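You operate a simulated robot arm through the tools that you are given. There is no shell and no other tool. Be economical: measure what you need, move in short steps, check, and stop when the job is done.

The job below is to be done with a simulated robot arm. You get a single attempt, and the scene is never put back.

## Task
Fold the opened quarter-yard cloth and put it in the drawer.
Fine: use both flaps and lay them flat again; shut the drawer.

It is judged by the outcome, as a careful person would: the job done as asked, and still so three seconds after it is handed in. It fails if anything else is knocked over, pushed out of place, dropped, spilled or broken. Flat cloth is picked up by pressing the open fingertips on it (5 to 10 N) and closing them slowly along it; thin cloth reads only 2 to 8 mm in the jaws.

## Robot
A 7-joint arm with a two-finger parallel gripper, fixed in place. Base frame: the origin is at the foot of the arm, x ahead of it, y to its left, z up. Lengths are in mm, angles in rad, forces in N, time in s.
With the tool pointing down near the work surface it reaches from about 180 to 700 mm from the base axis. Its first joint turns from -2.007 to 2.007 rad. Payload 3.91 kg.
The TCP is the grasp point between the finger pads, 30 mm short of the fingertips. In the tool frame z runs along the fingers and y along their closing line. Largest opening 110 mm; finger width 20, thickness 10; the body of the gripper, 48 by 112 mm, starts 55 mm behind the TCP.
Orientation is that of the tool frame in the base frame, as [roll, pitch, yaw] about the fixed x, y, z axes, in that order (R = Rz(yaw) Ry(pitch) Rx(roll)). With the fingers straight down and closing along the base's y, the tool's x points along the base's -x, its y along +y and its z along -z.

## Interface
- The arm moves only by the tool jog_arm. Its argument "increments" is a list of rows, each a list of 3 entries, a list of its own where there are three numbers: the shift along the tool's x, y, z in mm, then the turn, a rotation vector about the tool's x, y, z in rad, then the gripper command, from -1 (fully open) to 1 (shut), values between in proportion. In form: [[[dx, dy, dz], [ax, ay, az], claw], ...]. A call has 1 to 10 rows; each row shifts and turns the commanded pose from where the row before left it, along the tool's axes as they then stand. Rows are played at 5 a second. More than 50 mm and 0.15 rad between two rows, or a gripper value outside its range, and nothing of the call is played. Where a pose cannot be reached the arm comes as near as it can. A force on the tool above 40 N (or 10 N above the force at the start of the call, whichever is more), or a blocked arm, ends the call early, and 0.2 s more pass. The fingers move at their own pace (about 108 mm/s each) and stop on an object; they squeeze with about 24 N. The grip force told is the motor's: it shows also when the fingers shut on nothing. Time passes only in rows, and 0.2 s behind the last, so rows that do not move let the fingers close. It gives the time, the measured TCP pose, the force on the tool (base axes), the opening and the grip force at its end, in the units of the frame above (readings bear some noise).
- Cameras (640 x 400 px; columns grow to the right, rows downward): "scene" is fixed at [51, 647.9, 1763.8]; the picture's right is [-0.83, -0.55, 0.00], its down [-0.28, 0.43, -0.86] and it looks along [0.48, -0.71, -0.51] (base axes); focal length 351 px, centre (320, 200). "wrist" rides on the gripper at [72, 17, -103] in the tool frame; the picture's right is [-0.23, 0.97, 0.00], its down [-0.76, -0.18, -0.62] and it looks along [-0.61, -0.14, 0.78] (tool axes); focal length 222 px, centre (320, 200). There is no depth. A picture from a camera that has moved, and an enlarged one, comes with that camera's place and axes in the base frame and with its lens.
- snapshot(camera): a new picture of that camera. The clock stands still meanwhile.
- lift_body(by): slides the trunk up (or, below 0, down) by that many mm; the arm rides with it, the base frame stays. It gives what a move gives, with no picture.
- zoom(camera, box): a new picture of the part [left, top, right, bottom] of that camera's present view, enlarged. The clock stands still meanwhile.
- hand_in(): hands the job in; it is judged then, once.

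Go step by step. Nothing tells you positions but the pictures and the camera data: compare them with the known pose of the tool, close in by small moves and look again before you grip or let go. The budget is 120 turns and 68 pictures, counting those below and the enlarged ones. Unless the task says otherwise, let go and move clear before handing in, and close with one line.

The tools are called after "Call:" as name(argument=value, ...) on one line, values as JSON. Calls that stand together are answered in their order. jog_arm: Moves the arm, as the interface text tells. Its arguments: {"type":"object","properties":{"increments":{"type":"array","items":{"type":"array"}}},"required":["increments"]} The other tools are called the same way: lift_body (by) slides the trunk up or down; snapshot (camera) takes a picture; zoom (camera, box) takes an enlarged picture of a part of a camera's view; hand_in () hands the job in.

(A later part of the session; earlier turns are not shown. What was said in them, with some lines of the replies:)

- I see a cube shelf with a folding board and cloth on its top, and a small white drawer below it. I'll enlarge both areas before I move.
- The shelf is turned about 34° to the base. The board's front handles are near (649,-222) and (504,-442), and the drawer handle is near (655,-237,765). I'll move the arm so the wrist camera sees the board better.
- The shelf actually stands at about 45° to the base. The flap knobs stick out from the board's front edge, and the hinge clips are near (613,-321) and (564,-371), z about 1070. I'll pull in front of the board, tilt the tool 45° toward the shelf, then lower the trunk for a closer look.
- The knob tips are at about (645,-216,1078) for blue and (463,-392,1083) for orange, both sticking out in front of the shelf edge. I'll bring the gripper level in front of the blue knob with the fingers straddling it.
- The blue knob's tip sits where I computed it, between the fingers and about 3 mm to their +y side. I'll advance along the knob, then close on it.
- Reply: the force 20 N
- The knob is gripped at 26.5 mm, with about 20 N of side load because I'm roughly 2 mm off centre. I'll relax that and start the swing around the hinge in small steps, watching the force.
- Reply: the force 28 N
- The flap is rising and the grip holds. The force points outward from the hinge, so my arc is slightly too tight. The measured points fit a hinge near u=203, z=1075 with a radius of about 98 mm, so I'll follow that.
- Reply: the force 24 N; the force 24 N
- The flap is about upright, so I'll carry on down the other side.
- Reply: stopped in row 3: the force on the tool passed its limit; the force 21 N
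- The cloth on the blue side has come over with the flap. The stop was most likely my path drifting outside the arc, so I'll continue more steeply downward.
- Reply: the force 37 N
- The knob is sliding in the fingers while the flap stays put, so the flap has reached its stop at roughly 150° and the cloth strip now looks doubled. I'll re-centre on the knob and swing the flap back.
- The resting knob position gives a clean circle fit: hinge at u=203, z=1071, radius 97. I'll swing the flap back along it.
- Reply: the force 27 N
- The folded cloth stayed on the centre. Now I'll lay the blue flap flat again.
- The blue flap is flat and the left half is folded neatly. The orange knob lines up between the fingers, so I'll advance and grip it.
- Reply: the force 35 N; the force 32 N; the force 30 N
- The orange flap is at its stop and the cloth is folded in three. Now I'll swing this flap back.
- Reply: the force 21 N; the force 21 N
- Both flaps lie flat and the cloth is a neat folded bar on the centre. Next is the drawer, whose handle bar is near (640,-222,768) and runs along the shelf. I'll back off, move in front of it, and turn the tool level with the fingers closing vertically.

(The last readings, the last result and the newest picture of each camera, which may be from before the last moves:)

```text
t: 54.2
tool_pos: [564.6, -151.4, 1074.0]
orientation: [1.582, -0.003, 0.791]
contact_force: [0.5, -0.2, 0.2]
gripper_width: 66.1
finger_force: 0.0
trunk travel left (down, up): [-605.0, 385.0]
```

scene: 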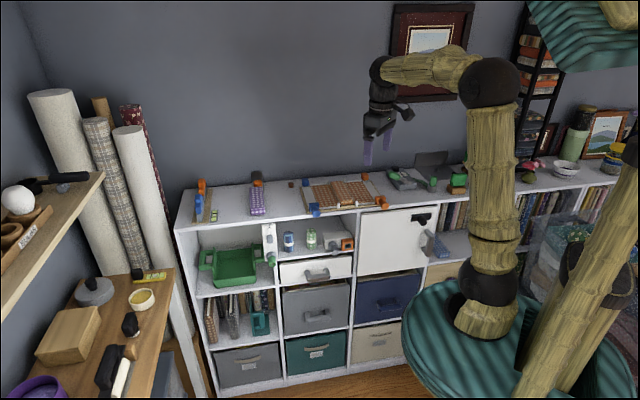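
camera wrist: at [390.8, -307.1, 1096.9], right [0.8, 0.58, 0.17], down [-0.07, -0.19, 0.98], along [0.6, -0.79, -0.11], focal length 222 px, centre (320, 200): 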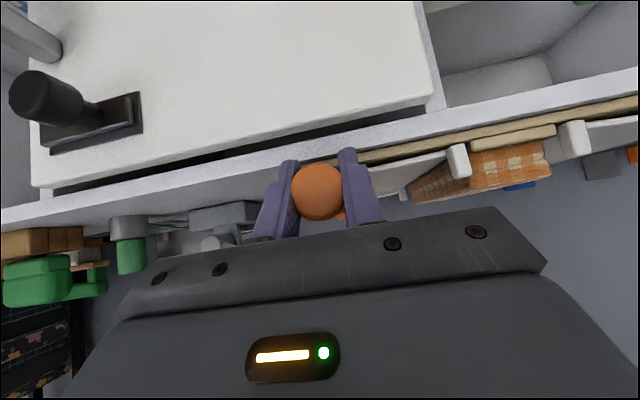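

The orientation is as intended, with tool z into the shelf and the fingers closing vertically. I'll lower the trunk to handle height and look.

Call:
lift_body(by=-305)

Call:
snapshot(camera="wrist")

Call:
snapshot(camera="scene")

```text
t: 57.3
tool_pos: [564.2, -151.2, 769.9]
orientation: [1.582, -0.002, 0.791]
contact_force: [-0.4, -0.9, 0.3]
gripper_width: 66.2
finger_force: 0.0
trunk travel left (down, up): [-300.0, 690.0]
```

```text
32 pictures are left
camera wrist: at [541.5, -26.1, 786.5], right [-0.15, -0.17, 0.97], down [-0.98, -0.1, -0.17], along [0.13, -0.98, -0.15], focal length 222 px, centre (320, 200)
```

wrist: 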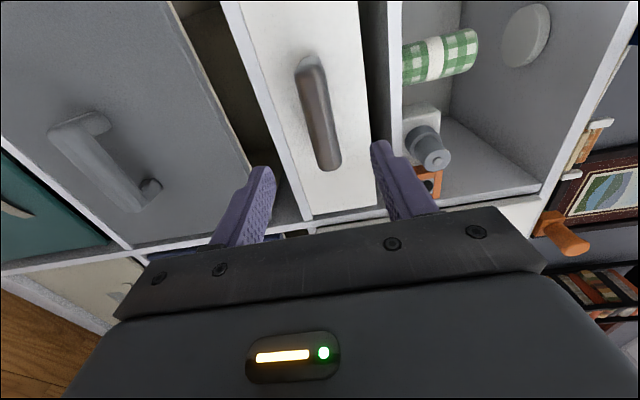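

```text
31 pictures are left
```

scene: 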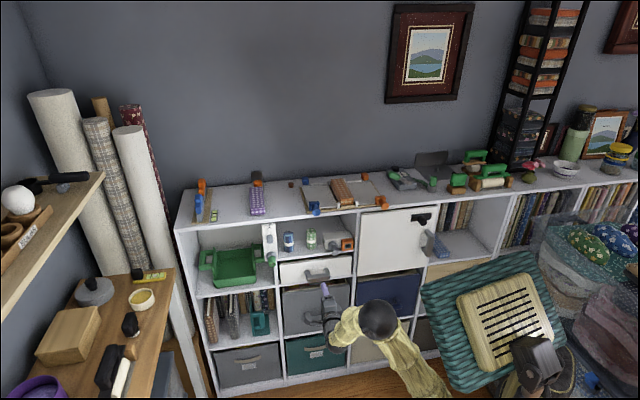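

The handle bar appears where I predicted, centred between the fingers. I'll advance and close on it.

Call:
jog_arm(increments=[[[0, 0, 40], [0, 0, 0], -0.2], [[0, 0, 35], [0, 0, 0], -0.2], [[0, 0, 20], [0, 0, 0], -0.2], [[0, 0, 0], [0, 0, 0], -0.2]])

Call:
snapshot(camera="wrist")

```text
t: 58.3
tool_pos: [633.3, -218.5, 766.7]
orientation: [1.584, -0.001, 0.789]
contact_force: [-0.2, -0.1, -0.1]
gripper_width: 65.7
finger_force: 0.1
trunk travel left (down, up): [-300.0, 690.0]
```

```text
30 pictures are left
camera wrist: at [610.3, -93.3, 784.8], right [-0.15, -0.17, 0.97], down [-0.98, -0.1, -0.17], along [0.13, -0.98, -0.15], focal length 222 px, centre (320, 200)
```

wrist: 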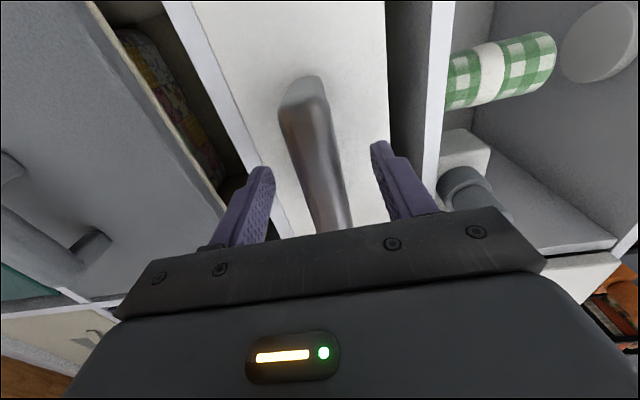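

Call:
jog_arm(increments=[[[0, 0, 3], [0, 0, 0], 0.4], [[0, 0, 0], [0, 0, 0], 1], [[0, 0, 0], [0, 0, 0], 1], [[0, 0, 0], [0, 0, 0], 1]])

```text
t: 59.3
tool_pos: [634.8, -218.5, 768.7]
orientation: [1.58, -0.002, 0.792]
contact_force: [3.2, -0.6, 8.5]
gripper_width: 25.8
finger_force: 44.3
trunk travel left (down, up): [-300.0, 690.0]
```

Call:
jog_arm(increments=[[[0, 0.5, -10], [0, 0, 0], 1], [[0, 0, -15], [0, 0, 0], 1], [[0, 0, -15], [0, 0, 0], 1], [[0, 0, 0], [0, 0, 0], 1]])

Call:
snapshot(camera="wrist")

```text
t: 60.3
tool_pos: [606.0, -191.0, 769.3]
orientation: [1.58, -0.001, 0.79]
contact_force: [5.6, 4.0, 8.0]
gripper_width: 25.8
finger_force: 45.3
trunk travel left (down, up): [-300.0, 690.0]
```

```text
29 pictures are left
camera wrist: at [583.4, -66.4, 785.9], right [-0.15, -0.17, 0.97], down [-0.98, -0.1, -0.17], along [0.13, -0.98, -0.15], focal length 222 px, centre (320, 200)
```

wrist: 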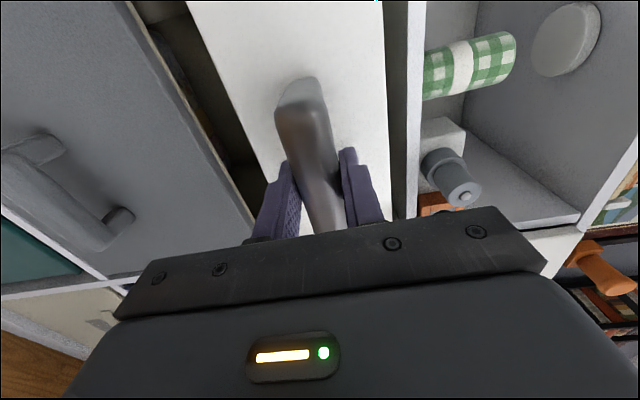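

The drawer slides freely, so I'll pull it out further.

Call:
jog_arm(increments=[[[0, 0, -22], [0, 0, 0], 1], [[0, 0, -22], [0, 0, 0], 1], [[0, 0, -22], [0, 0, 0], 1], [[0, 0, -22], [0, 0, 0], 1], [[0, 0, -22], [0, 0, 0], 1], [[0, 0, -22], [0, 0, 0], 1], [[0, 0, -18], [0, 0, 0], 1], [[0, 0, 0], [0, 0, 0], 1]])

Call:
snapshot(camera="wrist")

Call:
zoom(camera="scene", box=[230, 180, 410, 292])

```text
t: 62.1
tool_pos: [500.6, -85.2, 768.9]
orientation: [1.586, 0.0, 0.793]
contact_force: [8.2, 9.2, -1.8]
gripper_width: 25.8
finger_force: 45.0
trunk travel left (down, up): [-300.0, 690.0]
```

```text
28 pictures are left
camera wrist: at [476.7, 39.9, 786.1], right [-0.15, -0.17, 0.97], down [-0.98, -0.1, -0.17], along [0.13, -0.98, -0.15], focal length 222 px, centre (320, 200)
```

wrist: 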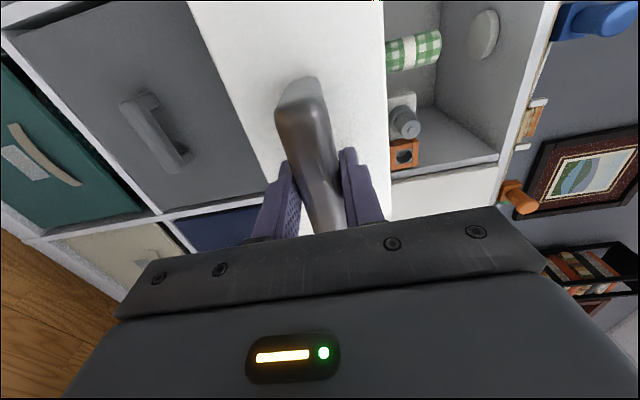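

```text
3.56 times, centred on (320, 236) of scene
camera zoom: at [51.0, 647.9, 1763.8], right [-0.83, -0.55, 0.0], down [-0.28, 0.43, -0.86], along [0.48, -0.71, -0.51], focal length 1248 px, centre (320, 72)
```

zoom: 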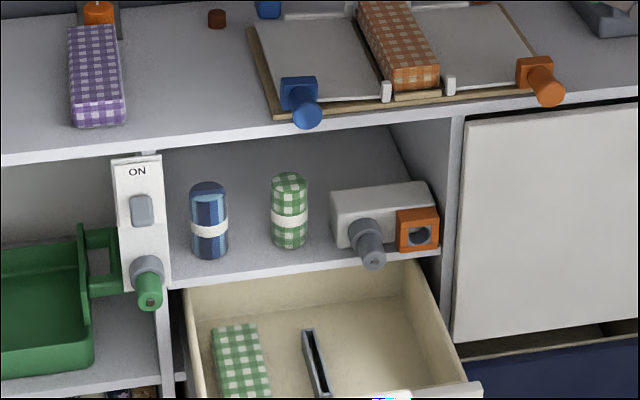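

The drawer is open. It holds a green bundle on the left and a divider, and the right bay is free. I'll let go, back off, raise the trunk and turn the tool to look down into it.

Call:
jog_arm(increments=[[[0, 0, 0], [0, 0, 0], 0.3], [[0, 0, 0], [0, 0, 0], -0.2], [[0, 0, 0], [0, 0, 0], -0.2], [[0, 0, -30], [0, 0, 0], -0.2], [[0, 0, -40], [0, 0, 0], -0.2], [[0, 0, 0], [0, 0, 0], -0.2]])

Call:
lift_body(by=400)

Call:
jog_arm(increments=[[[0, 0, 0], [0, 0, -0.15], -0.2], [[0, 0, 0], [0, 0, -0.15], -0.2], [[0, 0, 0], [0, 0, -0.15], -0.2], [[0, 0, 0], [0, 0, -0.15], -0.2], [[0, 0, 0], [0, 0, -0.15], -0.2], [[0, 0, 0], [0, 0, -0.15], -0.2], [[0, 0, 0], [0, 0, -0.15], -0.2], [[0, 0, 0], [0, 0, -0.15], -0.2], [[0, 0, 0], [0, 0, -0.15], -0.2], [[0, 0, 0], [0, 0, -0.15], -0.2]])

Call:
jog_arm(increments=[[[0, 0, 0], [0, 0, -0.07], -0.2], [[0, 0, 0], [0, 0.15, 0], -0.2], [[0, 0, 0], [0, 0.15, 0], -0.2], [[0, 0, 0], [0, 0.15, 0], -0.2], [[0, 0, 0], [0, 0.15, 0], -0.2], [[0, 0, 0], [0, 0.15, 0], -0.2], [[0, 0, 0], [0, 0.15, 0], -0.2], [[0, 0, 0], [0, 0.15, 0], -0.2], [[0, 0, 0], [0, 0.15, 0], -0.2], [[0, 0, 0], [0, 0, 0], -0.2]])

Call:
snapshot(camera="wrist")

```text
t: 63.5
tool_pos: [458.1, -32.0, 773.7]
orientation: [1.584, 0.0, 0.791]
contact_force: [0.2, 0.0, -0.5]
gripper_width: 65.9
finger_force: 0.2
out of reach, approached as far as the arm can: row 5
trunk travel left (down, up): [-300.0, 690.0]
```

```text
t: 67.3
tool_pos: [459.3, -33.3, 1173.8]
orientation: [1.583, -0.002, 0.788]
contact_force: [0.1, 0.5, 1.2]
gripper_width: 66.1
finger_force: 0.1
trunk travel left (down, up): [-700.0, 290.0]
```

```text
t: 69.5
tool_pos: [458.4, -32.9, 1173.7]
orientation: [1.751, 1.499, 0.971]
contact_force: [0.3, 0.6, 0.4]
gripper_width: 66.1
finger_force: 0.0
trunk travel left (down, up): [-700.0, 290.0]
```

```text
t: 71.7
tool_pos: [457.6, -31.2, 1174.3]
orientation: [3.139, 0.357, 2.358]
contact_force: [0.2, 0.1, 0.4]
gripper_width: 66.1
finger_force: 0.1
trunk travel left (down, up): [-700.0, 290.0]
```

```text
26 pictures are left
camera wrist: at [395.9, 54.4, 1244.3], right [0.84, 0.54, 0.08], down [0.22, -0.48, 0.85], along [0.5, -0.69, -0.52], focal length 222 px, centre (320, 200)
```

wrist: 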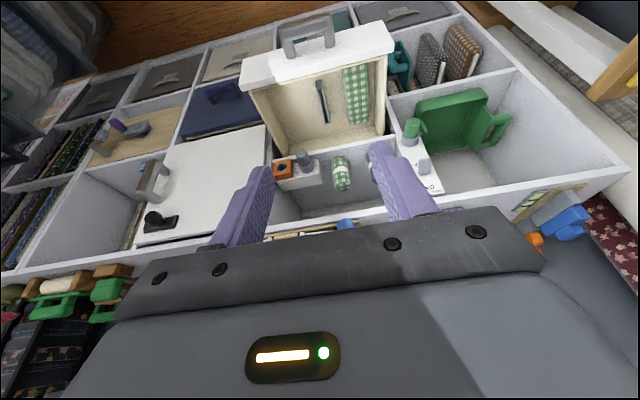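

Call:
zoom(camera="wrist", box=[220, 10, 420, 200])

```text
2.11 times, centred on (320, 105) of wrist
camera zoom: at [395.9, 54.4, 1244.3], right [0.84, 0.54, 0.08], down [0.22, -0.48, 0.85], along [0.5, -0.69, -0.52], focal length 468 px, centre (320, 400)
```

zoom: 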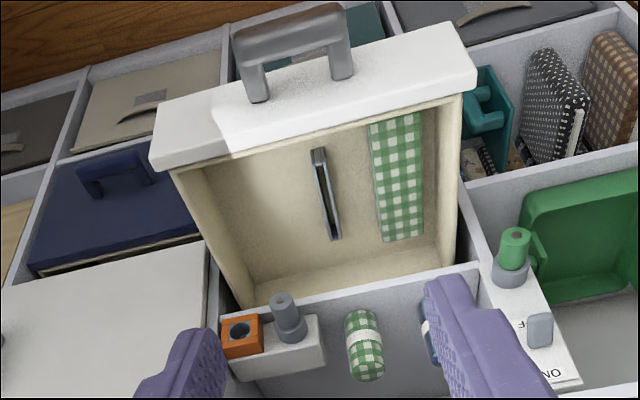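

The free bay in the drawer is about 100 mm wide, around u≈233, and the bundle is about 60 wide by 170 long. I'll bring the gripper over the folded bundle with the 20° tilt it has now and check.

Call:
jog_arm(increments=[[[-40.5, -14.4, 15.1], [0, 0, 0], -0.6], [[-40.5, -14.4, 15.1], [0, 0, 0], -0.6], [[-40.5, -14.4, 15.1], [0, 0, 0], -0.6], [[-40.5, -14.4, 15.1], [0, 0, 0], -0.6], [[-40.5, -14.4, 15.1], [0, 0, 0], -0.6], [[-40.5, -14.4, 15.1], [0, 0, 0], -0.6], [[-40.5, -14.4, 15.1], [0, 0, 0], -0.6], [[-40.5, -14.4, 15.1], [0, 0, 0], -0.6], [[-40.5, -14.4, 15.1], [0, 0, 0], -0.6], [[0, 0, 0], [0, 0, 0], -0.6]])

Call:
snapshot(camera="wrist")

```text
t: 73.9
tool_pos: [641.5, -398.9, 1175.5]
orientation: [3.138, 0.358, 2.361]
contact_force: [0.2, -0.3, -0.2]
gripper_width: 88.0
finger_force: 0.0
trunk travel left (down, up): [-700.0, 290.0]
```

```text
24 pictures are left
camera wrist: at [579.3, -313.1, 1245.8], right [0.84, 0.54, 0.08], down [0.22, -0.48, 0.85], along [0.5, -0.69, -0.52], focal length 222 px, centre (320, 200)
```

wrist: 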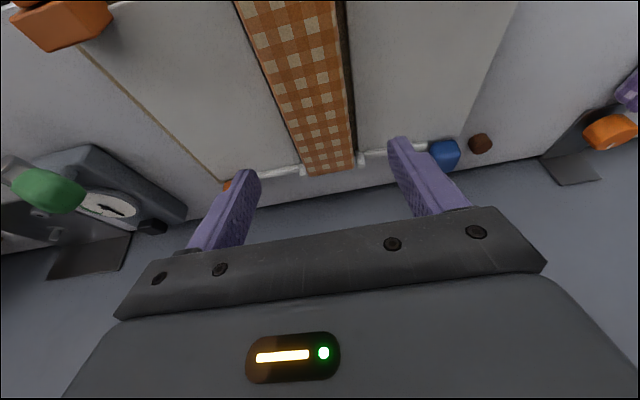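

I'm centred over the bundle to within a few millimetres and near its middle. I'll descend in steps, watching the contact force.

Call:
jog_arm(increments=[[[8.8, 0, 23.4], [0, 0, 0], -0.6], [[8.8, 0, 23.4], [0, 0, 0], -0.6], [[5.2, 0, 14], [0, 0, 0], -0.6], [[0, 0, 0], [0, 0, 0], -0.6]])

Call:
snapshot(camera="wrist")

Call:
zoom(camera="scene", box=[270, 150, 410, 238])

```text
t: 74.9
tool_pos: [642.6, -397.5, 1108.9]
orientation: [3.139, 0.359, 2.358]
contact_force: [-0.1, 0.0, -0.5]
gripper_width: 87.9
finger_force: 0.1
trunk travel left (down, up): [-700.0, 290.0]
```

```text
23 pictures are left
camera wrist: at [581.0, -312.3, 1179.9], right [0.84, 0.54, 0.08], down [0.22, -0.48, 0.85], along [0.5, -0.69, -0.52], focal length 222 px, centre (320, 200)
```

wrist: 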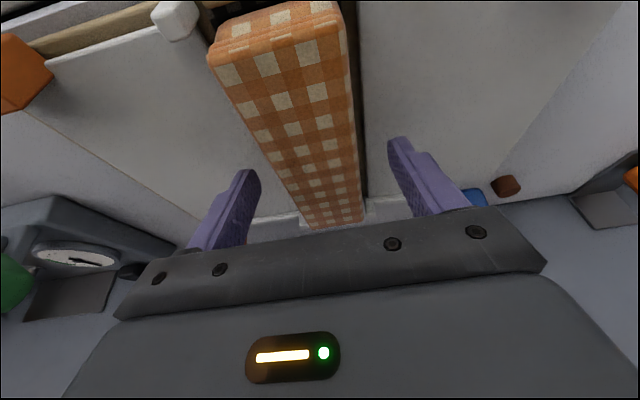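

```text
4.55 times, centred on (340, 194) of scene
camera zoom: at [51.0, 647.9, 1763.8], right [-0.83, -0.55, 0.0], down [-0.28, 0.43, -0.86], along [0.48, -0.71, -0.51], focal length 1596 px, centre (229, 227)
```

zoom: 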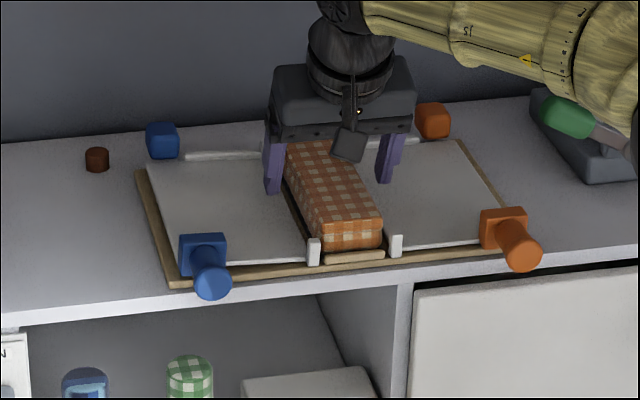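

Call:
jog_arm(increments=[[[1.8, 0, 4.7], [0, 0, 0], -0.6], [[1.8, 0, 4.7], [0, 0, 0], -0.6], [[1, 0, 2.8], [0, 0, 0], -0.6], [[0, 0, 0], [0, 0, 0], -0.6]])

```text
t: 75.9
tool_pos: [642.9, -397.0, 1096.3]
orientation: [3.138, 0.356, 2.36]
contact_force: [-0.6, -0.5, 0.5]
gripper_width: 88.1
finger_force: 0.1
trunk travel left (down, up): [-700.0, 290.0]
```

Call:
jog_arm(increments=[[[0, 0, 0], [0, 0, 0], -0.3], [[0, 0, 0], [0, 0, 0], -0.1], [[0, 0, 0], [0, 0, 0], 0.1], [[0, 0, 0], [0, 0, 0], 0.4], [[0, 0, 0], [0, 0, 0], 1], [[0, 0, 0], [0, 0, 0], 1]])

Call:
snapshot(camera="wrist")

```text
t: 77.3
tool_pos: [643.9, -398.1, 1096.9]
orientation: [3.138, 0.358, 2.358]
contact_force: [1.3, -1.3, 1.4]
gripper_width: 55.6
finger_force: 24.3
trunk travel left (down, up): [-700.0, 290.0]
```

```text
21 pictures are left
camera wrist: at [581.0, -311.1, 1167.0], right [0.84, 0.54, 0.08], down [0.22, -0.48, 0.85], along [0.5, -0.69, -0.52], focal length 222 px, centre (320, 200)
```

wrist: 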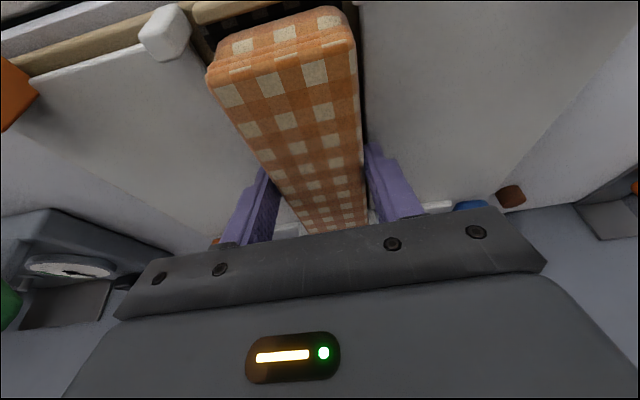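

Gripped at 55.6 mm with good force. I'll lift it straight up and check.

Call:
jog_arm(increments=[[[-3.5, 0, -9.4], [0, 0, 0], 1], [[-7, 0, -18.7], [0, 0, 0], 1], [[-10.5, 0, -28.1], [0, 0, 0], 1], [[-10.5, 0, -28.1], [0, 0, 0], 1], [[0, 0, 0], [0, 0, 0], 1]])

Call:
zoom(camera="scene", box=[260, 130, 400, 218])

Call:
snapshot(camera="wrist")

```text
t: 78.5
tool_pos: [645.8, -396.1, 1185.4]
orientation: [3.139, 0.358, 2.359]
contact_force: [-0.5, -0.4, -0.3]
gripper_width: 55.6
finger_force: 24.7
trunk travel left (down, up): [-700.0, 290.0]
```

```text
4.55 times, centred on (330, 174) of scene
camera zoom: at [51.0, 647.9, 1763.8], right [-0.83, -0.55, 0.0], down [-0.28, 0.43, -0.86], along [0.48, -0.71, -0.51], focal length 1596 px, centre (274, 318)
```

zoom: 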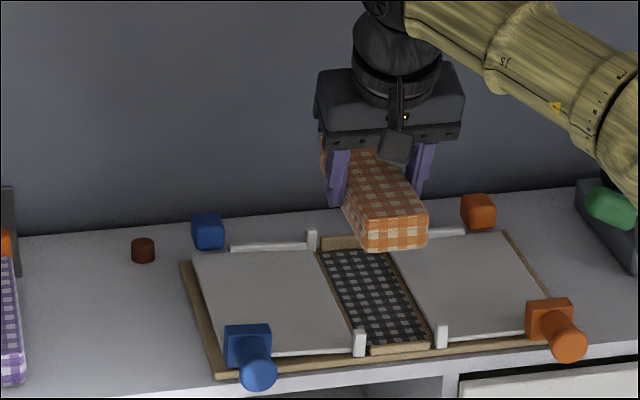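

```text
19 pictures are left
camera wrist: at [582.8, -311.0, 1254.6], right [0.84, 0.54, 0.08], down [0.22, -0.48, 0.85], along [0.5, -0.69, -0.52], focal length 222 px, centre (320, 200)
```

wrist: 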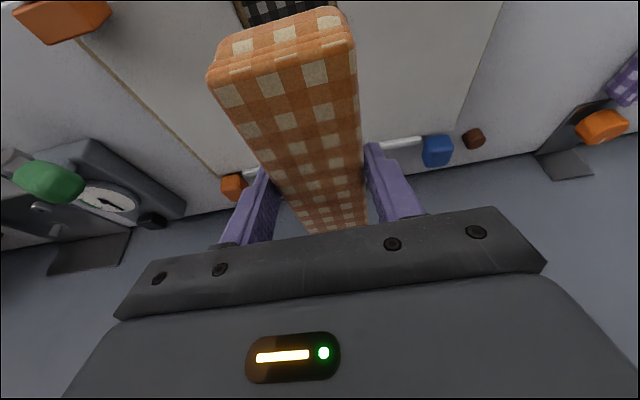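

The bundle comes up as one rigid, level bar. I'll bring it out in front of the shelf, line it up with the free bay, tip the far end down about 15° and look.

Call:
jog_arm(increments=[[[39.4, 9.5, -14.7], [0, 0, 0], 1], [[39.4, 9.5, -14.7], [0, 0, 0], 1], [[39.4, 9.5, -14.7], [0, 0, 0], 1], [[39.4, 9.5, -14.7], [0, 0, 0], 1], [[39.4, 9.5, -14.7], [0, 0, 0], 1], [[39.4, 9.5, -14.7], [0, 0, 0], 1], [[0, 0, 0], [0, 0.13, 0], 1], [[0, 0, 0], [0, 0.13, 0], 1], [[0, 0, 0], [0, 0, 0], 1]])

Call:
lift_body(by=-190)

Call:
snapshot(camera="wrist")

Call:
zoom(camera="scene", box=[240, 170, 400, 270])

```text
t: 80.5
tool_pos: [504.4, -180.4, 1186.4]
orientation: [3.138, 0.099, 2.358]
contact_force: [-1.4, -0.8, -1.5]
gripper_width: 55.9
finger_force: 24.3
trunk travel left (down, up): [-700.0, 290.0]
```

```text
t: 82.6
tool_pos: [505.5, -179.6, 996.0]
orientation: [3.138, 0.097, 2.361]
contact_force: [0.3, -0.4, -1.1]
gripper_width: 55.6
finger_force: 23.9
trunk travel left (down, up): [-510.0, 480.0]
```

```text
18 pictures are left
camera wrist: at [458.0, -109.9, 1090.2], right [0.85, 0.53, 0.03], down [0.37, -0.62, 0.69], along [0.39, -0.58, -0.72], focal length 222 px, centre (320, 200)
```

wrist: 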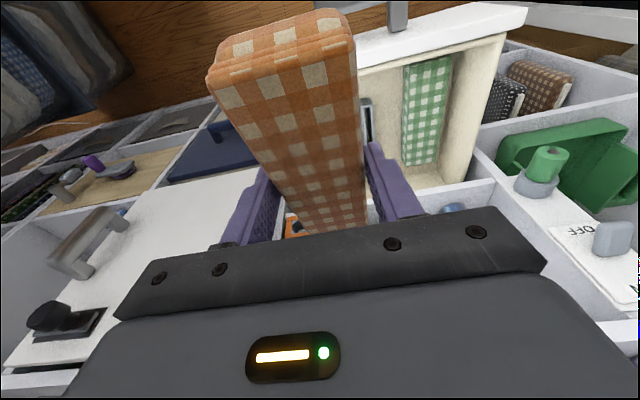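

```text
4.00 times, centred on (320, 220) of scene
camera zoom: at [51.0, 647.9, 1763.8], right [-0.83, -0.55, 0.0], down [-0.28, 0.43, -0.86], along [0.48, -0.71, -0.51], focal length 1404 px, centre (320, 120)
```

zoom: 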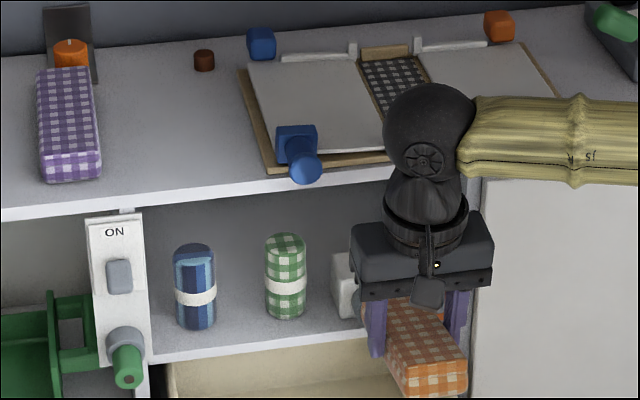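

The bundle is held well. The bay's middle is near u≈224 and the divider is at 289. I'll shift slightly, back off a little from the plunger above, and lower the far end into the drawer mouth.

Call:
jog_arm(increments=[[[8, -6, 0], [0, 0, 0], 1], [[0, 0, 0], [0, 0, 0], 1]])

Call:
lift_body(by=-131)

Call:
snapshot(camera="wrist")

Call:
zoom(camera="scene", box=[250, 200, 410, 300])

```text
t: 83.2
tool_pos: [494.7, -179.1, 995.5]
orientation: [3.138, 0.1, 2.361]
contact_force: [-0.3, -1.4, -1.5]
gripper_width: 55.8
finger_force: 24.2
trunk travel left (down, up): [-510.0, 480.0]
```

```text
t: 84.8
tool_pos: [495.1, -179.9, 864.3]
orientation: [3.138, 0.098, 2.359]
contact_force: [1.3, 0.0, -0.8]
gripper_width: 55.8
finger_force: 23.6
trunk travel left (down, up): [-379.0, 611.0]
```

```text
16 pictures are left
camera wrist: at [448.3, -109.2, 959.1], right [0.85, 0.53, 0.03], down [0.37, -0.62, 0.69], along [0.39, -0.58, -0.72], focal length 222 px, centre (320, 200)
```

wrist: 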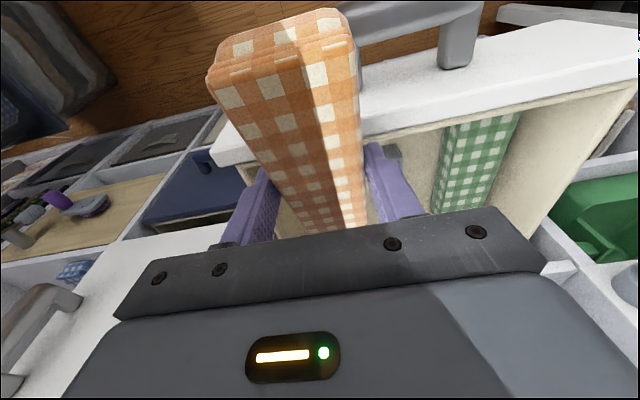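

```text
4.00 times, centred on (330, 250) of scene
camera zoom: at [51.0, 647.9, 1763.8], right [-0.83, -0.55, 0.0], down [-0.28, 0.43, -0.86], along [0.48, -0.71, -0.51], focal length 1404 px, centre (280, 0)
```

zoom: 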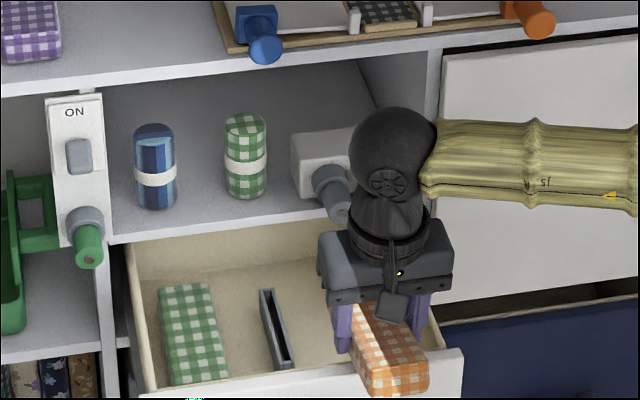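

The bundle is centred in the bay: left wall at about 157, divider at about 285, tool at 223. I'll dip slightly so the nose passes under the shelf while the near end still clears the drawer front, then slide it inward.

Call:
jog_arm(increments=[[[1, 0, 7], [0, 0, 0], 1], [[1, 0, 6], [0, 0, 0], 1], [[-20, 0, 2], [0, 0, 0], 1], [[-20, 0, 2], [0, 0, 0], 1], [[-20, 0, 2], [0, 0, 0], 1], [[-20, 0, 2], [0, 0, 0], 1], [[0, 0, 0], [0, 0, 0], 1]])

Call:
snapshot(camera="wrist")

Call:
zoom(camera="scene", box=[250, 200, 410, 300])

```text
t: 86.4
tool_pos: [550.9, -235.6, 854.4]
orientation: [3.135, 0.104, 2.362]
contact_force: [0.7, -1.3, 26.8]
gripper_width: 55.5
finger_force: 23.7
trunk travel left (down, up): [-379.0, 611.0]
```

```text
14 pictures are left
camera wrist: at [504.2, -164.8, 948.0], right [0.85, 0.53, 0.03], down [0.37, -0.62, 0.7], along [0.39, -0.58, -0.72], focal length 222 px, centre (320, 200)
```

wrist: 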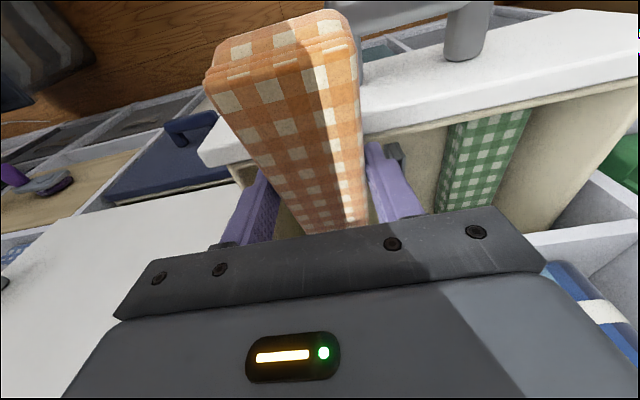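

```text
4.00 times, centred on (330, 250) of scene
camera zoom: at [51.0, 647.9, 1763.8], right [-0.83, -0.55, 0.0], down [-0.28, 0.43, -0.86], along [0.48, -0.71, -0.51], focal length 1404 px, centre (280, 0)
```

zoom: 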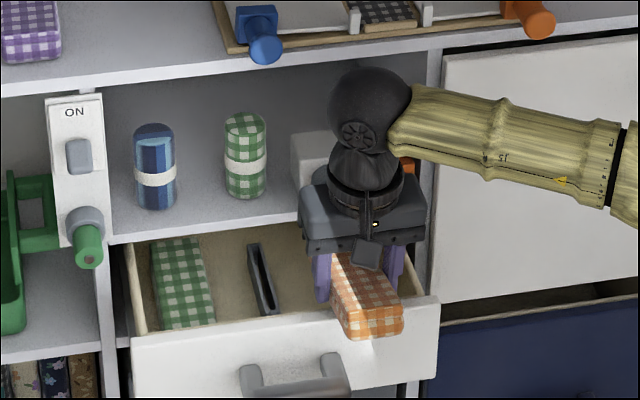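

The near end of the bundle touched the top of the drawer front (27 N upward) and carried the drawer inward with it. The contact is light, so I'll use the same friction to draw the drawer back out, and go in higher next time.

Call:
jog_arm(increments=[[[14, 0, -1.4], [0, 0, 0], 1], [[14, 0, -1.4], [0, 0, 0], 1], [[14, 0, -1.4], [0, 0, 0], 1], [[14, 0, -1.4], [0, 0, 0], 1], [[14, 0, -1.4], [0, 0, 0], 1], [[14, 0, -1.4], [0, 0, 0], 1], [[14, 0, -1.4], [0, 0, 0], 1], [[0, 0, 0], [0, 0, 0], 1]])

Call:
zoom(camera="scene", box=[250, 200, 410, 300])

```text
t: 88.2
tool_pos: [479.6, -165.8, 852.0]
orientation: [3.137, 0.1, 2.362]
contact_force: [9.2, 6.8, 24.3]
gripper_width: 55.6
finger_force: 24.3
trunk travel left (down, up): [-379.0, 611.0]
```

```text
4.00 times, centred on (330, 250) of scene
camera zoom: at [51.0, 647.9, 1763.8], right [-0.83, -0.55, 0.0], down [-0.28, 0.43, -0.86], along [0.48, -0.71, -0.51], focal length 1404 px, centre (280, 0)
```

zoom: 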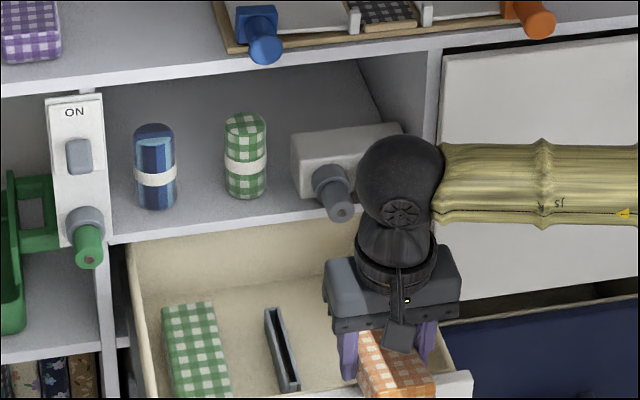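

The drawer is back out, about 20 mm further than before, so the whole bundle now fits in the opening without going under the shelf. I'll raise it, level it, and move inward over the bay.

Call:
jog_arm(increments=[[[-1, 0, -10], [0, 0, 0], 1], [[-1.4, 0, -14], [0, 0, 0], 1], [[0, 0, 0], [0, -0.08, 0], 1], [[0, 0, 0], [0, -0.08, 0], 1], [[-19.3, 0, 5.2], [0, 0, 0], 1], [[-19.3, 0, 5.2], [0, 0, 0], 1], [[-19.3, 0, 5.2], [0, 0, 0], 1], [[-17, 0, 4.5], [0, 0, 0], 1], [[0, 0, 0], [0, 0, 0], 1]])

Call:
zoom(camera="scene", box=[250, 200, 410, 300])

Call:
snapshot(camera="wrist")

```text
t: 90.2
tool_pos: [537.6, -219.9, 875.6]
orientation: [3.14, 0.253, 2.362]
contact_force: [-0.8, 0.8, -8.9]
gripper_width: 55.6
finger_force: 24.7
trunk travel left (down, up): [-379.0, 611.0]
```

```text
4.00 times, centred on (330, 250) of scene
camera zoom: at [51.0, 647.9, 1763.8], right [-0.83, -0.55, 0.0], down [-0.28, 0.43, -0.86], along [0.48, -0.71, -0.51], focal length 1404 px, centre (280, 0)
```

zoom: 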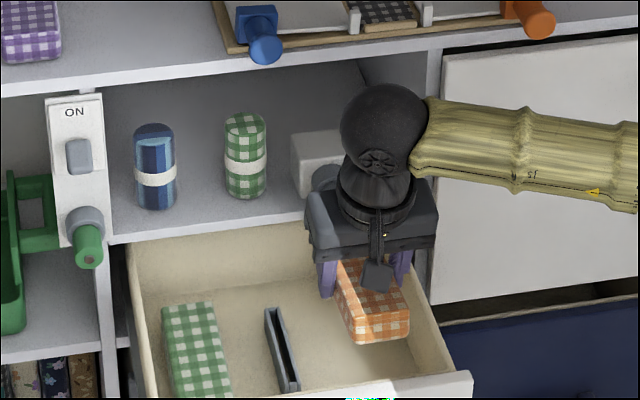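

```text
10 pictures are left
camera wrist: at [480.5, -140.2, 955.7], right [0.84, 0.54, 0.06], down [0.29, -0.54, 0.8], along [0.46, -0.65, -0.6], focal length 222 px, centre (320, 200)
```

wrist: 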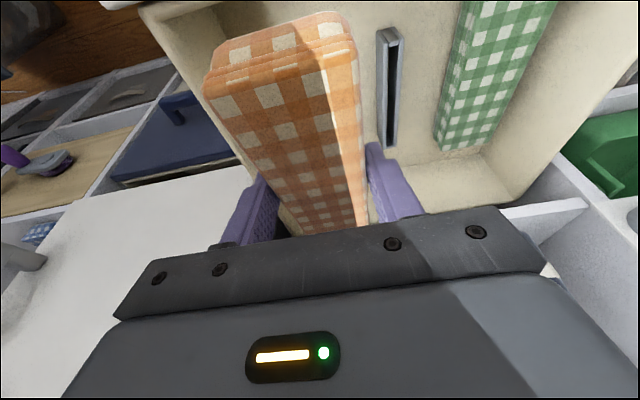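

The bundle is over the open bay. There's about 9 N pushing down, so the far end may be brushing the plunger above. I'll ease back a few millimetres, lower slightly and recheck.

Call:
jog_arm(increments=[[[4, 0, -1], [0, 0, 0], 1], [[2.5, 0, 9.7], [0, 0, 0], 1], [[0, 0, 0], [0, 0, 0], 1]])

```text
t: 91.0
tool_pos: [533.3, -217.3, 865.1]
orientation: [3.139, 0.258, 2.359]
contact_force: [-0.6, 0.5, -0.8]
gripper_width: 55.6
finger_force: 24.3
trunk travel left (down, up): [-379.0, 611.0]
```

Call:
jog_arm(increments=[[[-4, 0, 6], [0, 0, 0], 1], [[2.5, 0, 9.7], [0, 0, 0], 1], [[2.5, 0, 9.7], [0, 0, 0], 1], [[0, 0, 0], [0, 0, 0], 1]])

Call:
zoom(camera="scene", box=[250, 200, 410, 300])

```text
t: 92.0
tool_pos: [536.5, -221.1, 840.0]
orientation: [3.138, 0.258, 2.36]
contact_force: [0.0, 0.2, -0.7]
gripper_width: 55.6
finger_force: 24.1
trunk travel left (down, up): [-379.0, 611.0]
```

```text
4.00 times, centred on (330, 250) of scene
camera zoom: at [51.0, 647.9, 1763.8], right [-0.83, -0.55, 0.0], down [-0.28, 0.43, -0.86], along [0.48, -0.71, -0.51], focal length 1404 px, centre (280, 0)
```

zoom: 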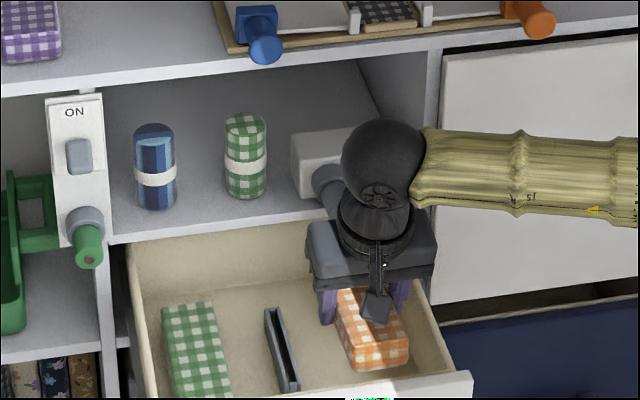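

It's going in freely. I'll keep lowering until it touches the drawer floor.

Call:
jog_arm(increments=[[[2.5, 0, 9.7], [0, 0, 0], 1], [[2.5, 0, 9.7], [0, 0, 0], 1], [[2.5, 0, 9.7], [0, 0, 0], 1], [[1.3, 0, 4.8], [0, 0, 0], 1], [[0, 0, 0], [0, 0, 0], 1]])

```text
t: 93.2
tool_pos: [538.4, -221.0, 803.8]
orientation: [3.138, 0.259, 2.361]
contact_force: [0.6, 1.0, -0.5]
gripper_width: 55.8
finger_force: 24.2
trunk travel left (down, up): [-379.0, 611.0]
```

Call:
jog_arm(increments=[[[1.3, 0, 4.8], [0, 0, 0], 1], [[1.3, 0, 4.8], [0, 0, 0], 1], [[1, 0, 3.8], [0, 0, 0], 1], [[0, 0, 0], [0, 0, 0], 1]])

Call:
snapshot(camera="wrist")

```text
t: 94.2
tool_pos: [538.0, -221.8, 790.9]
orientation: [3.139, 0.259, 2.358]
contact_force: [-0.3, 0.3, -1.9]
gripper_width: 55.5
finger_force: 24.0
trunk travel left (down, up): [-379.0, 611.0]
```

```text
8 pictures are left
camera wrist: at [481.5, -141.3, 871.3], right [0.84, 0.54, 0.06], down [0.28, -0.53, 0.8], along [0.46, -0.65, -0.6], focal length 222 px, centre (320, 200)
```

wrist: 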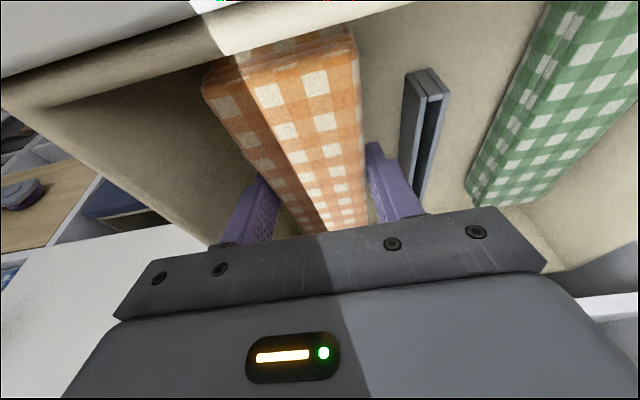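

Call:
jog_arm(increments=[[[1, 0, 3.8], [0, 0, 0], 1], [[1, 0, 3.8], [0, 0, 0], 1], [[1, 0, 3.8], [0, 0, 0], 1], [[0, 0, 0], [0, 0, 0], 1]])

```text
t: 95.2
tool_pos: [538.5, -220.6, 779.2]
orientation: [3.137, 0.258, 2.36]
contact_force: [-0.1, 0.8, -0.5]
gripper_width: 55.7
finger_force: 23.6
trunk travel left (down, up): [-379.0, 611.0]
```

Call:
jog_arm(increments=[[[1, 0, 3.8], [0, 0, 0], 1], [[1, 0, 3.8], [0, 0, 0], 1], [[0, 0, 0], [0, 0, 0], 1]])

```text
t: 96.0
tool_pos: [538.3, -222.1, 771.9]
orientation: [3.136, 0.26, 2.36]
contact_force: [-0.6, 0.1, 8.3]
gripper_width: 55.6
finger_force: 24.5
trunk travel left (down, up): [-379.0, 611.0]
```

The far end touches the floor, so I'll open the fingers gently and rise straight out.

Call:
jog_arm(increments=[[[0, 0, 0], [0, 0, 0], -0.05], [[0, 0, 0], [0, 0, 0], -0.15], [[0, 0, 0], [0, 0, 0], -0.3], [[0, 0, 0], [0, 0, 0], -0.36], [[0, 0, 0], [0, 0, 0], -0.36], [[-2.5, 0, -9.7], [0, 0, 0], -0.36], [[-5, 0, -19.4], [0, 0, 0], -0.36], [[-5, 0, -19.4], [0, 0, 0], -0.36], [[-5, 0, -19.4], [0, 0, 0], -0.36], [[0, 0, 0], [0, 0, 0], -0.36]])

Call:
snapshot(camera="wrist")

```text
t: 98.2
tool_pos: [538.3, -223.9, 841.7]
orientation: [3.138, 0.258, 2.359]
contact_force: [-0.1, -0.2, -1.1]
gripper_width: 74.9
finger_force: 0.1
trunk travel left (down, up): [-379.0, 611.0]
```

```text
7 pictures are left
camera wrist: at [481.2, -142.1, 922.0], right [0.84, 0.54, 0.06], down [0.28, -0.53, 0.8], along [0.46, -0.65, -0.6], focal length 222 px, centre (320, 200)
```

wrist: 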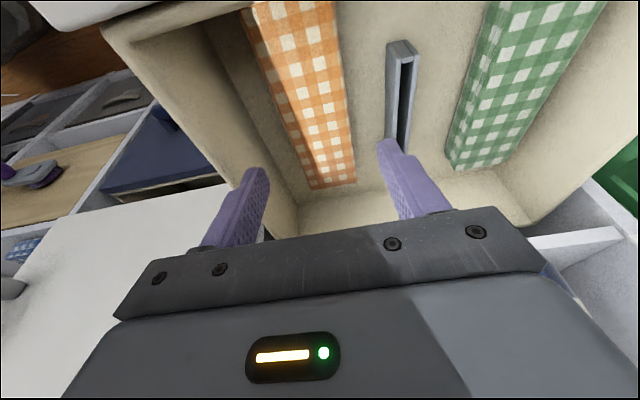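

The cloth lies flat in its bay beside the divider. I'll rise out, move in front of the drawer, and close the fingers ready to push on the handle.

Call:
jog_arm(increments=[[[-7.7, 0, -29], [0, 0, 0], -0.36], [[-7.7, 0, -29], [0, 0, 0], -0.36], [[37.5, 14.2, -9.9], [0, 0, 0], 0], [[37.5, 14.2, -9.9], [0, 0, 0], 0.5], [[37.5, 14.2, -9.9], [0, 0, 0], 1], [[37.5, 14.2, -9.9], [0, 0, 0], 1], [[37.5, 14.2, -9.9], [0, 0, 0], 1], [[0, 0, 0], [0, 0, 0], 1]])

Call:
snapshot(camera="wrist")

```text
t: 100.0
tool_pos: [447.1, -33.9, 902.8]
orientation: [3.14, 0.258, 2.357]
contact_force: [0.3, 0.9, 0.6]
gripper_width: 0.1
finger_force: 24.1
trunk travel left (down, up): [-379.0, 611.0]
```

```text
6 pictures are left
camera wrist: at [390.5, 46.6, 983.4], right [0.84, 0.54, 0.06], down [0.28, -0.53, 0.8], along [0.46, -0.65, -0.6], focal length 222 px, centre (320, 200)
```

wrist: 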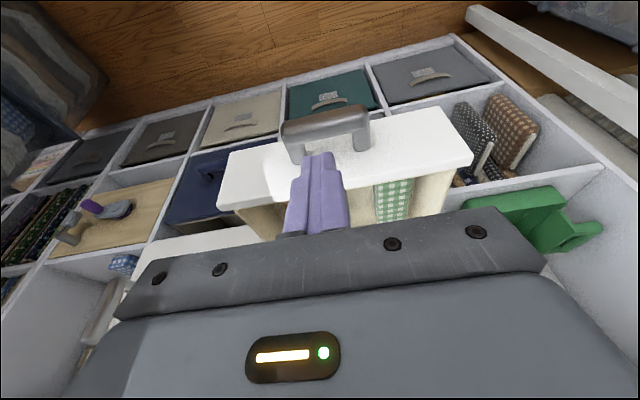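

The handle bar is at about n=379, only slightly ahead of the fingers. I'll back off 25 mm before lowering in front of it.

Call:
jog_arm(increments=[[[24, 0, -6.4], [0, 0, 0], 1], [[8.1, 0, 30.7], [0, 0, 0], 1], [[8.1, 0, 30.7], [0, 0, 0], 1], [[8.1, 0, 30.7], [0, 0, 0], 1], [[8.1, 0, 30.7], [0, 0, 0], 1], [[0, 0, 0], [0, 0, 0], 1]])

Call:
jog_arm(increments=[[[-14.5, 0, 3.8], [0, 0, 0], 1], [[-14.5, 0, 3.8], [0, 0, 0], 1], [[-14.5, 0, 3.8], [0, 0, 0], 1], [[-14.5, 0, 3.8], [0, 0, 0], 1], [[-14.5, 0, 3.8], [0, 0, 0], 1], [[0, 0, 0], [0, 0, 0], 1]])

Call:
snapshot(camera="wrist")

```text
t: 101.4
tool_pos: [430.8, -18.1, 774.8]
orientation: [3.138, 0.259, 2.361]
contact_force: [-0.2, 0.3, 0.6]
gripper_width: 0.0
finger_force: 24.0
trunk travel left (down, up): [-379.0, 611.0]
```

```text
t: 102.8
tool_pos: [486.5, -70.8, 773.9]
orientation: [3.138, 0.258, 2.359]
contact_force: [-0.3, 1.3, 0.3]
gripper_width: 0.0
finger_force: 24.4
trunk travel left (down, up): [-379.0, 611.0]
```

```text
5 pictures are left
camera wrist: at [429.6, 9.6, 854.3], right [0.84, 0.54, 0.06], down [0.28, -0.53, 0.8], along [0.46, -0.65, -0.6], focal length 222 px, centre (320, 200)
```

wrist: 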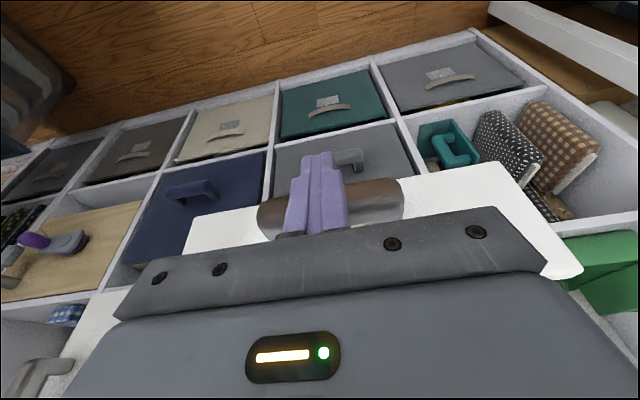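

The fingers are against the bar and the drawer is moving. I'll keep pushing smoothly.

Call:
jog_arm(increments=[[[-14.5, 0, 3.8], [0, 0, 0], 1], [[-14.5, 0, 3.8], [0, 0, 0], 1], [[-14.5, 0, 3.8], [0, 0, 0], 1], [[-14.5, 0, 3.8], [0, 0, 0], 1], [[-14.5, 0, 3.8], [0, 0, 0], 1], [[-14.5, 0, 3.8], [0, 0, 0], 1], [[-14.5, 0, 3.8], [0, 0, 0], 1], [[-14.5, 0, 3.8], [0, 0, 0], 1], [[-14.5, 0, 3.8], [0, 0, 0], 1], [[-14.5, 0, 3.8], [0, 0, 0], 1]])

Call:
jog_arm(increments=[[[-9.7, 0, 2.5], [0, 0, 0], 1], [[-7, 0, 1.8], [0, 0, 0], 1], [[-5, 0, 1.3], [0, 0, 0], 1], [[0, 0, 0], [0, 0, 0], 1]])

Call:
zoom(camera="scene", box=[250, 190, 410, 290])

```text
t: 105.0
tool_pos: [594.3, -176.0, 774.7]
orientation: [3.138, 0.259, 2.359]
contact_force: [0.0, -0.6, -0.4]
gripper_width: 0.0
finger_force: 24.3
trunk travel left (down, up): [-379.0, 611.0]
```

```text
t: 106.0
tool_pos: [608.7, -192.5, 775.5]
orientation: [3.139, 0.259, 2.361]
contact_force: [-1.0, 0.0, -0.7]
gripper_width: 0.1
finger_force: 24.4
trunk travel left (down, up): [-379.0, 611.0]
```

```text
4.00 times, centred on (330, 240) of scene
camera zoom: at [51.0, 647.9, 1763.8], right [-0.83, -0.55, 0.0], down [-0.28, 0.43, -0.86], along [0.48, -0.71, -0.51], focal length 1404 px, centre (280, 40)
```

zoom: 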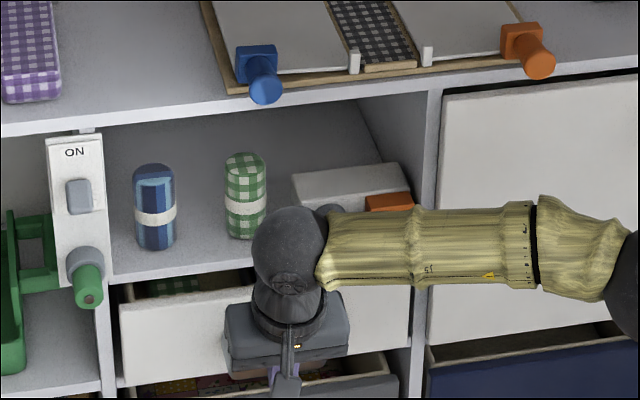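

Call:
jog_arm(increments=[[[-4.8, 0, 1.3], [0, 0, 0], 1], [[-4.8, 0, 1.3], [0, 0, 0], 1], [[-4.8, 0, 1.3], [0, 0, 0], 1], [[-4.8, 0, 1.3], [0, 0, 0], 1], [[-4.8, 0, 1.3], [0, 0, 0], 1], [[0, 0, 0], [0, 0, 0], 1]])

```text
t: 107.1
tool_pos: [620.9, -201.8, 774.8]
orientation: [-3.14, 0.243, 2.365]
contact_force: [-9.4, 6.1, 1.1]
gripper_width: 0.0
finger_force: 23.9
trunk travel left (down, up): [-379.0, 611.0]
stopped in row 5: the force on the tool passed its limit (the readings are from after the stop); the commanded pose is now the measured one
```

The drawer has reached its stop where I expected it. I'll back away and check everything.

Call:
jog_arm(increments=[[[20, 0, -5], [0, 0, 0], 1], [[40, 0, -10], [0, 0, 0], 1], [[40, 0, -10], [0, 0, 0], 1], [[40, -20, -10], [0, 0, 0], 1], [[30, -40, -8], [0, 0, 0], 1], [[0, -40, 0], [0, 0, 0], 1], [[0, -40, 0], [0, 0, 0], 1], [[0, 0, 0], [0, 0, 0], 0]])

Call:
zoom(camera="scene", box=[250, 160, 410, 260])

Call:
zoom(camera="scene", box=[160, 150, 480, 350])

```text
refused: row 5 steps farther than a row can; nothing moved
```

```text
4.00 times, centred on (330, 210) of scene
camera zoom: at [51.0, 647.9, 1763.8], right [-0.83, -0.55, 0.0], down [-0.28, 0.43, -0.86], along [0.48, -0.71, -0.51], focal length 1404 px, centre (280, 160)
```

zoom: 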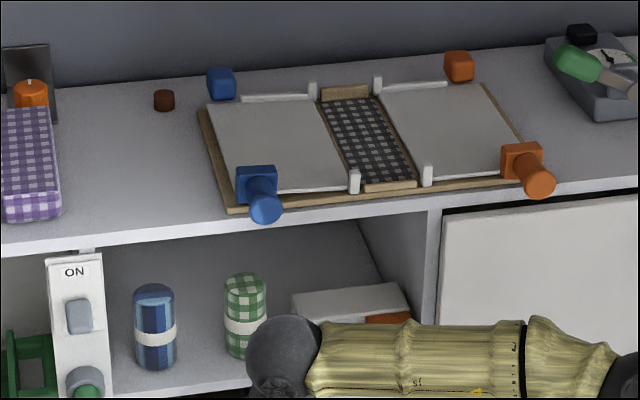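

```text
2.00 times, centred on (320, 250) of scene
camera zoom: at [51.0, 647.9, 1763.8], right [-0.83, -0.55, 0.0], down [-0.28, 0.43, -0.86], along [0.48, -0.71, -0.51], focal length 702 px, centre (320, 100)
```

zoom: 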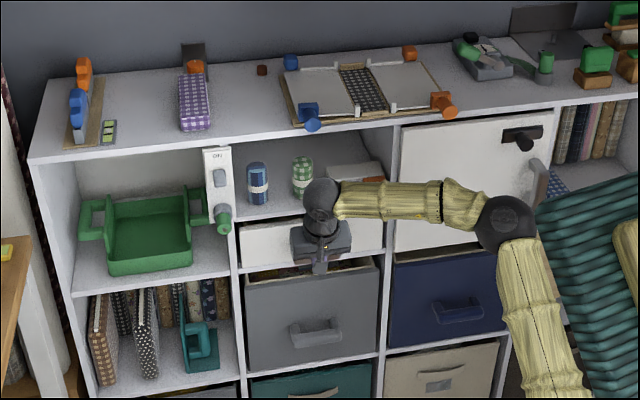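

One row of that move was too long, so the arm hasn't moved yet. The flaps lie flat and nothing nearby is disturbed. I'll retreat in shorter rows.

Call:
jog_arm(increments=[[[20, 0, -5], [0, 0, 0], 1], [[40, 0, -10], [0, 0, 0], 1], [[40, 0, -10], [0, 0, 0], 1], [[40, 0, -10], [0, 0, 0], 1], [[30, 0, -8], [0, 0, 0], 1], [[0, -40, 0], [0, 0, 0], 1], [[0, -40, 0], [0, 0, 0], 1], [[0, -40, 0], [0, 0, 0], 1], [[0, 0, 0], [0, 0, 0], 1]])

Call:
zoom(camera="scene", box=[250, 195, 410, 295])

```text
t: 109.1
tool_pos: [413.6, -168.1, 778.0]
orientation: [-3.141, 0.245, 2.365]
contact_force: [-0.6, 0.4, 1.2]
gripper_width: 0.0
finger_force: 24.3
trunk travel left (down, up): [-379.0, 611.0]
```

```text
4.00 times, centred on (330, 245) of scene
camera zoom: at [51.0, 647.9, 1763.8], right [-0.83, -0.55, 0.0], down [-0.28, 0.43, -0.86], along [0.48, -0.71, -0.51], focal length 1404 px, centre (280, 20)
```

zoom: 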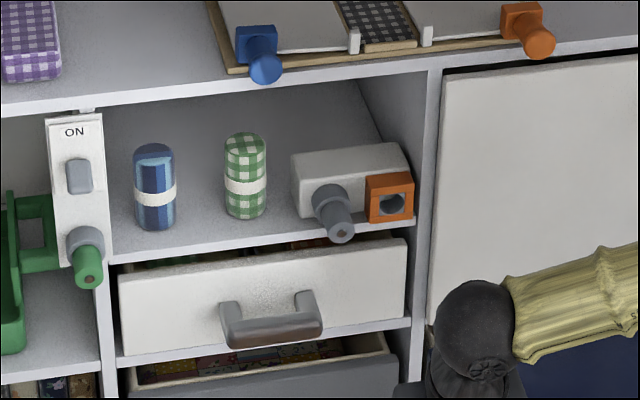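

The drawer front sits as it did when shut, the cloth is inside, both flaps are flat, and the arm is clear.

Call:
hand_in()

```text
The job is handed in.
```

The cloth is folded with both flaps and lies in the drawer, the flaps are flat again, the drawer is shut, and nothing else looks disturbed in the last pictures.
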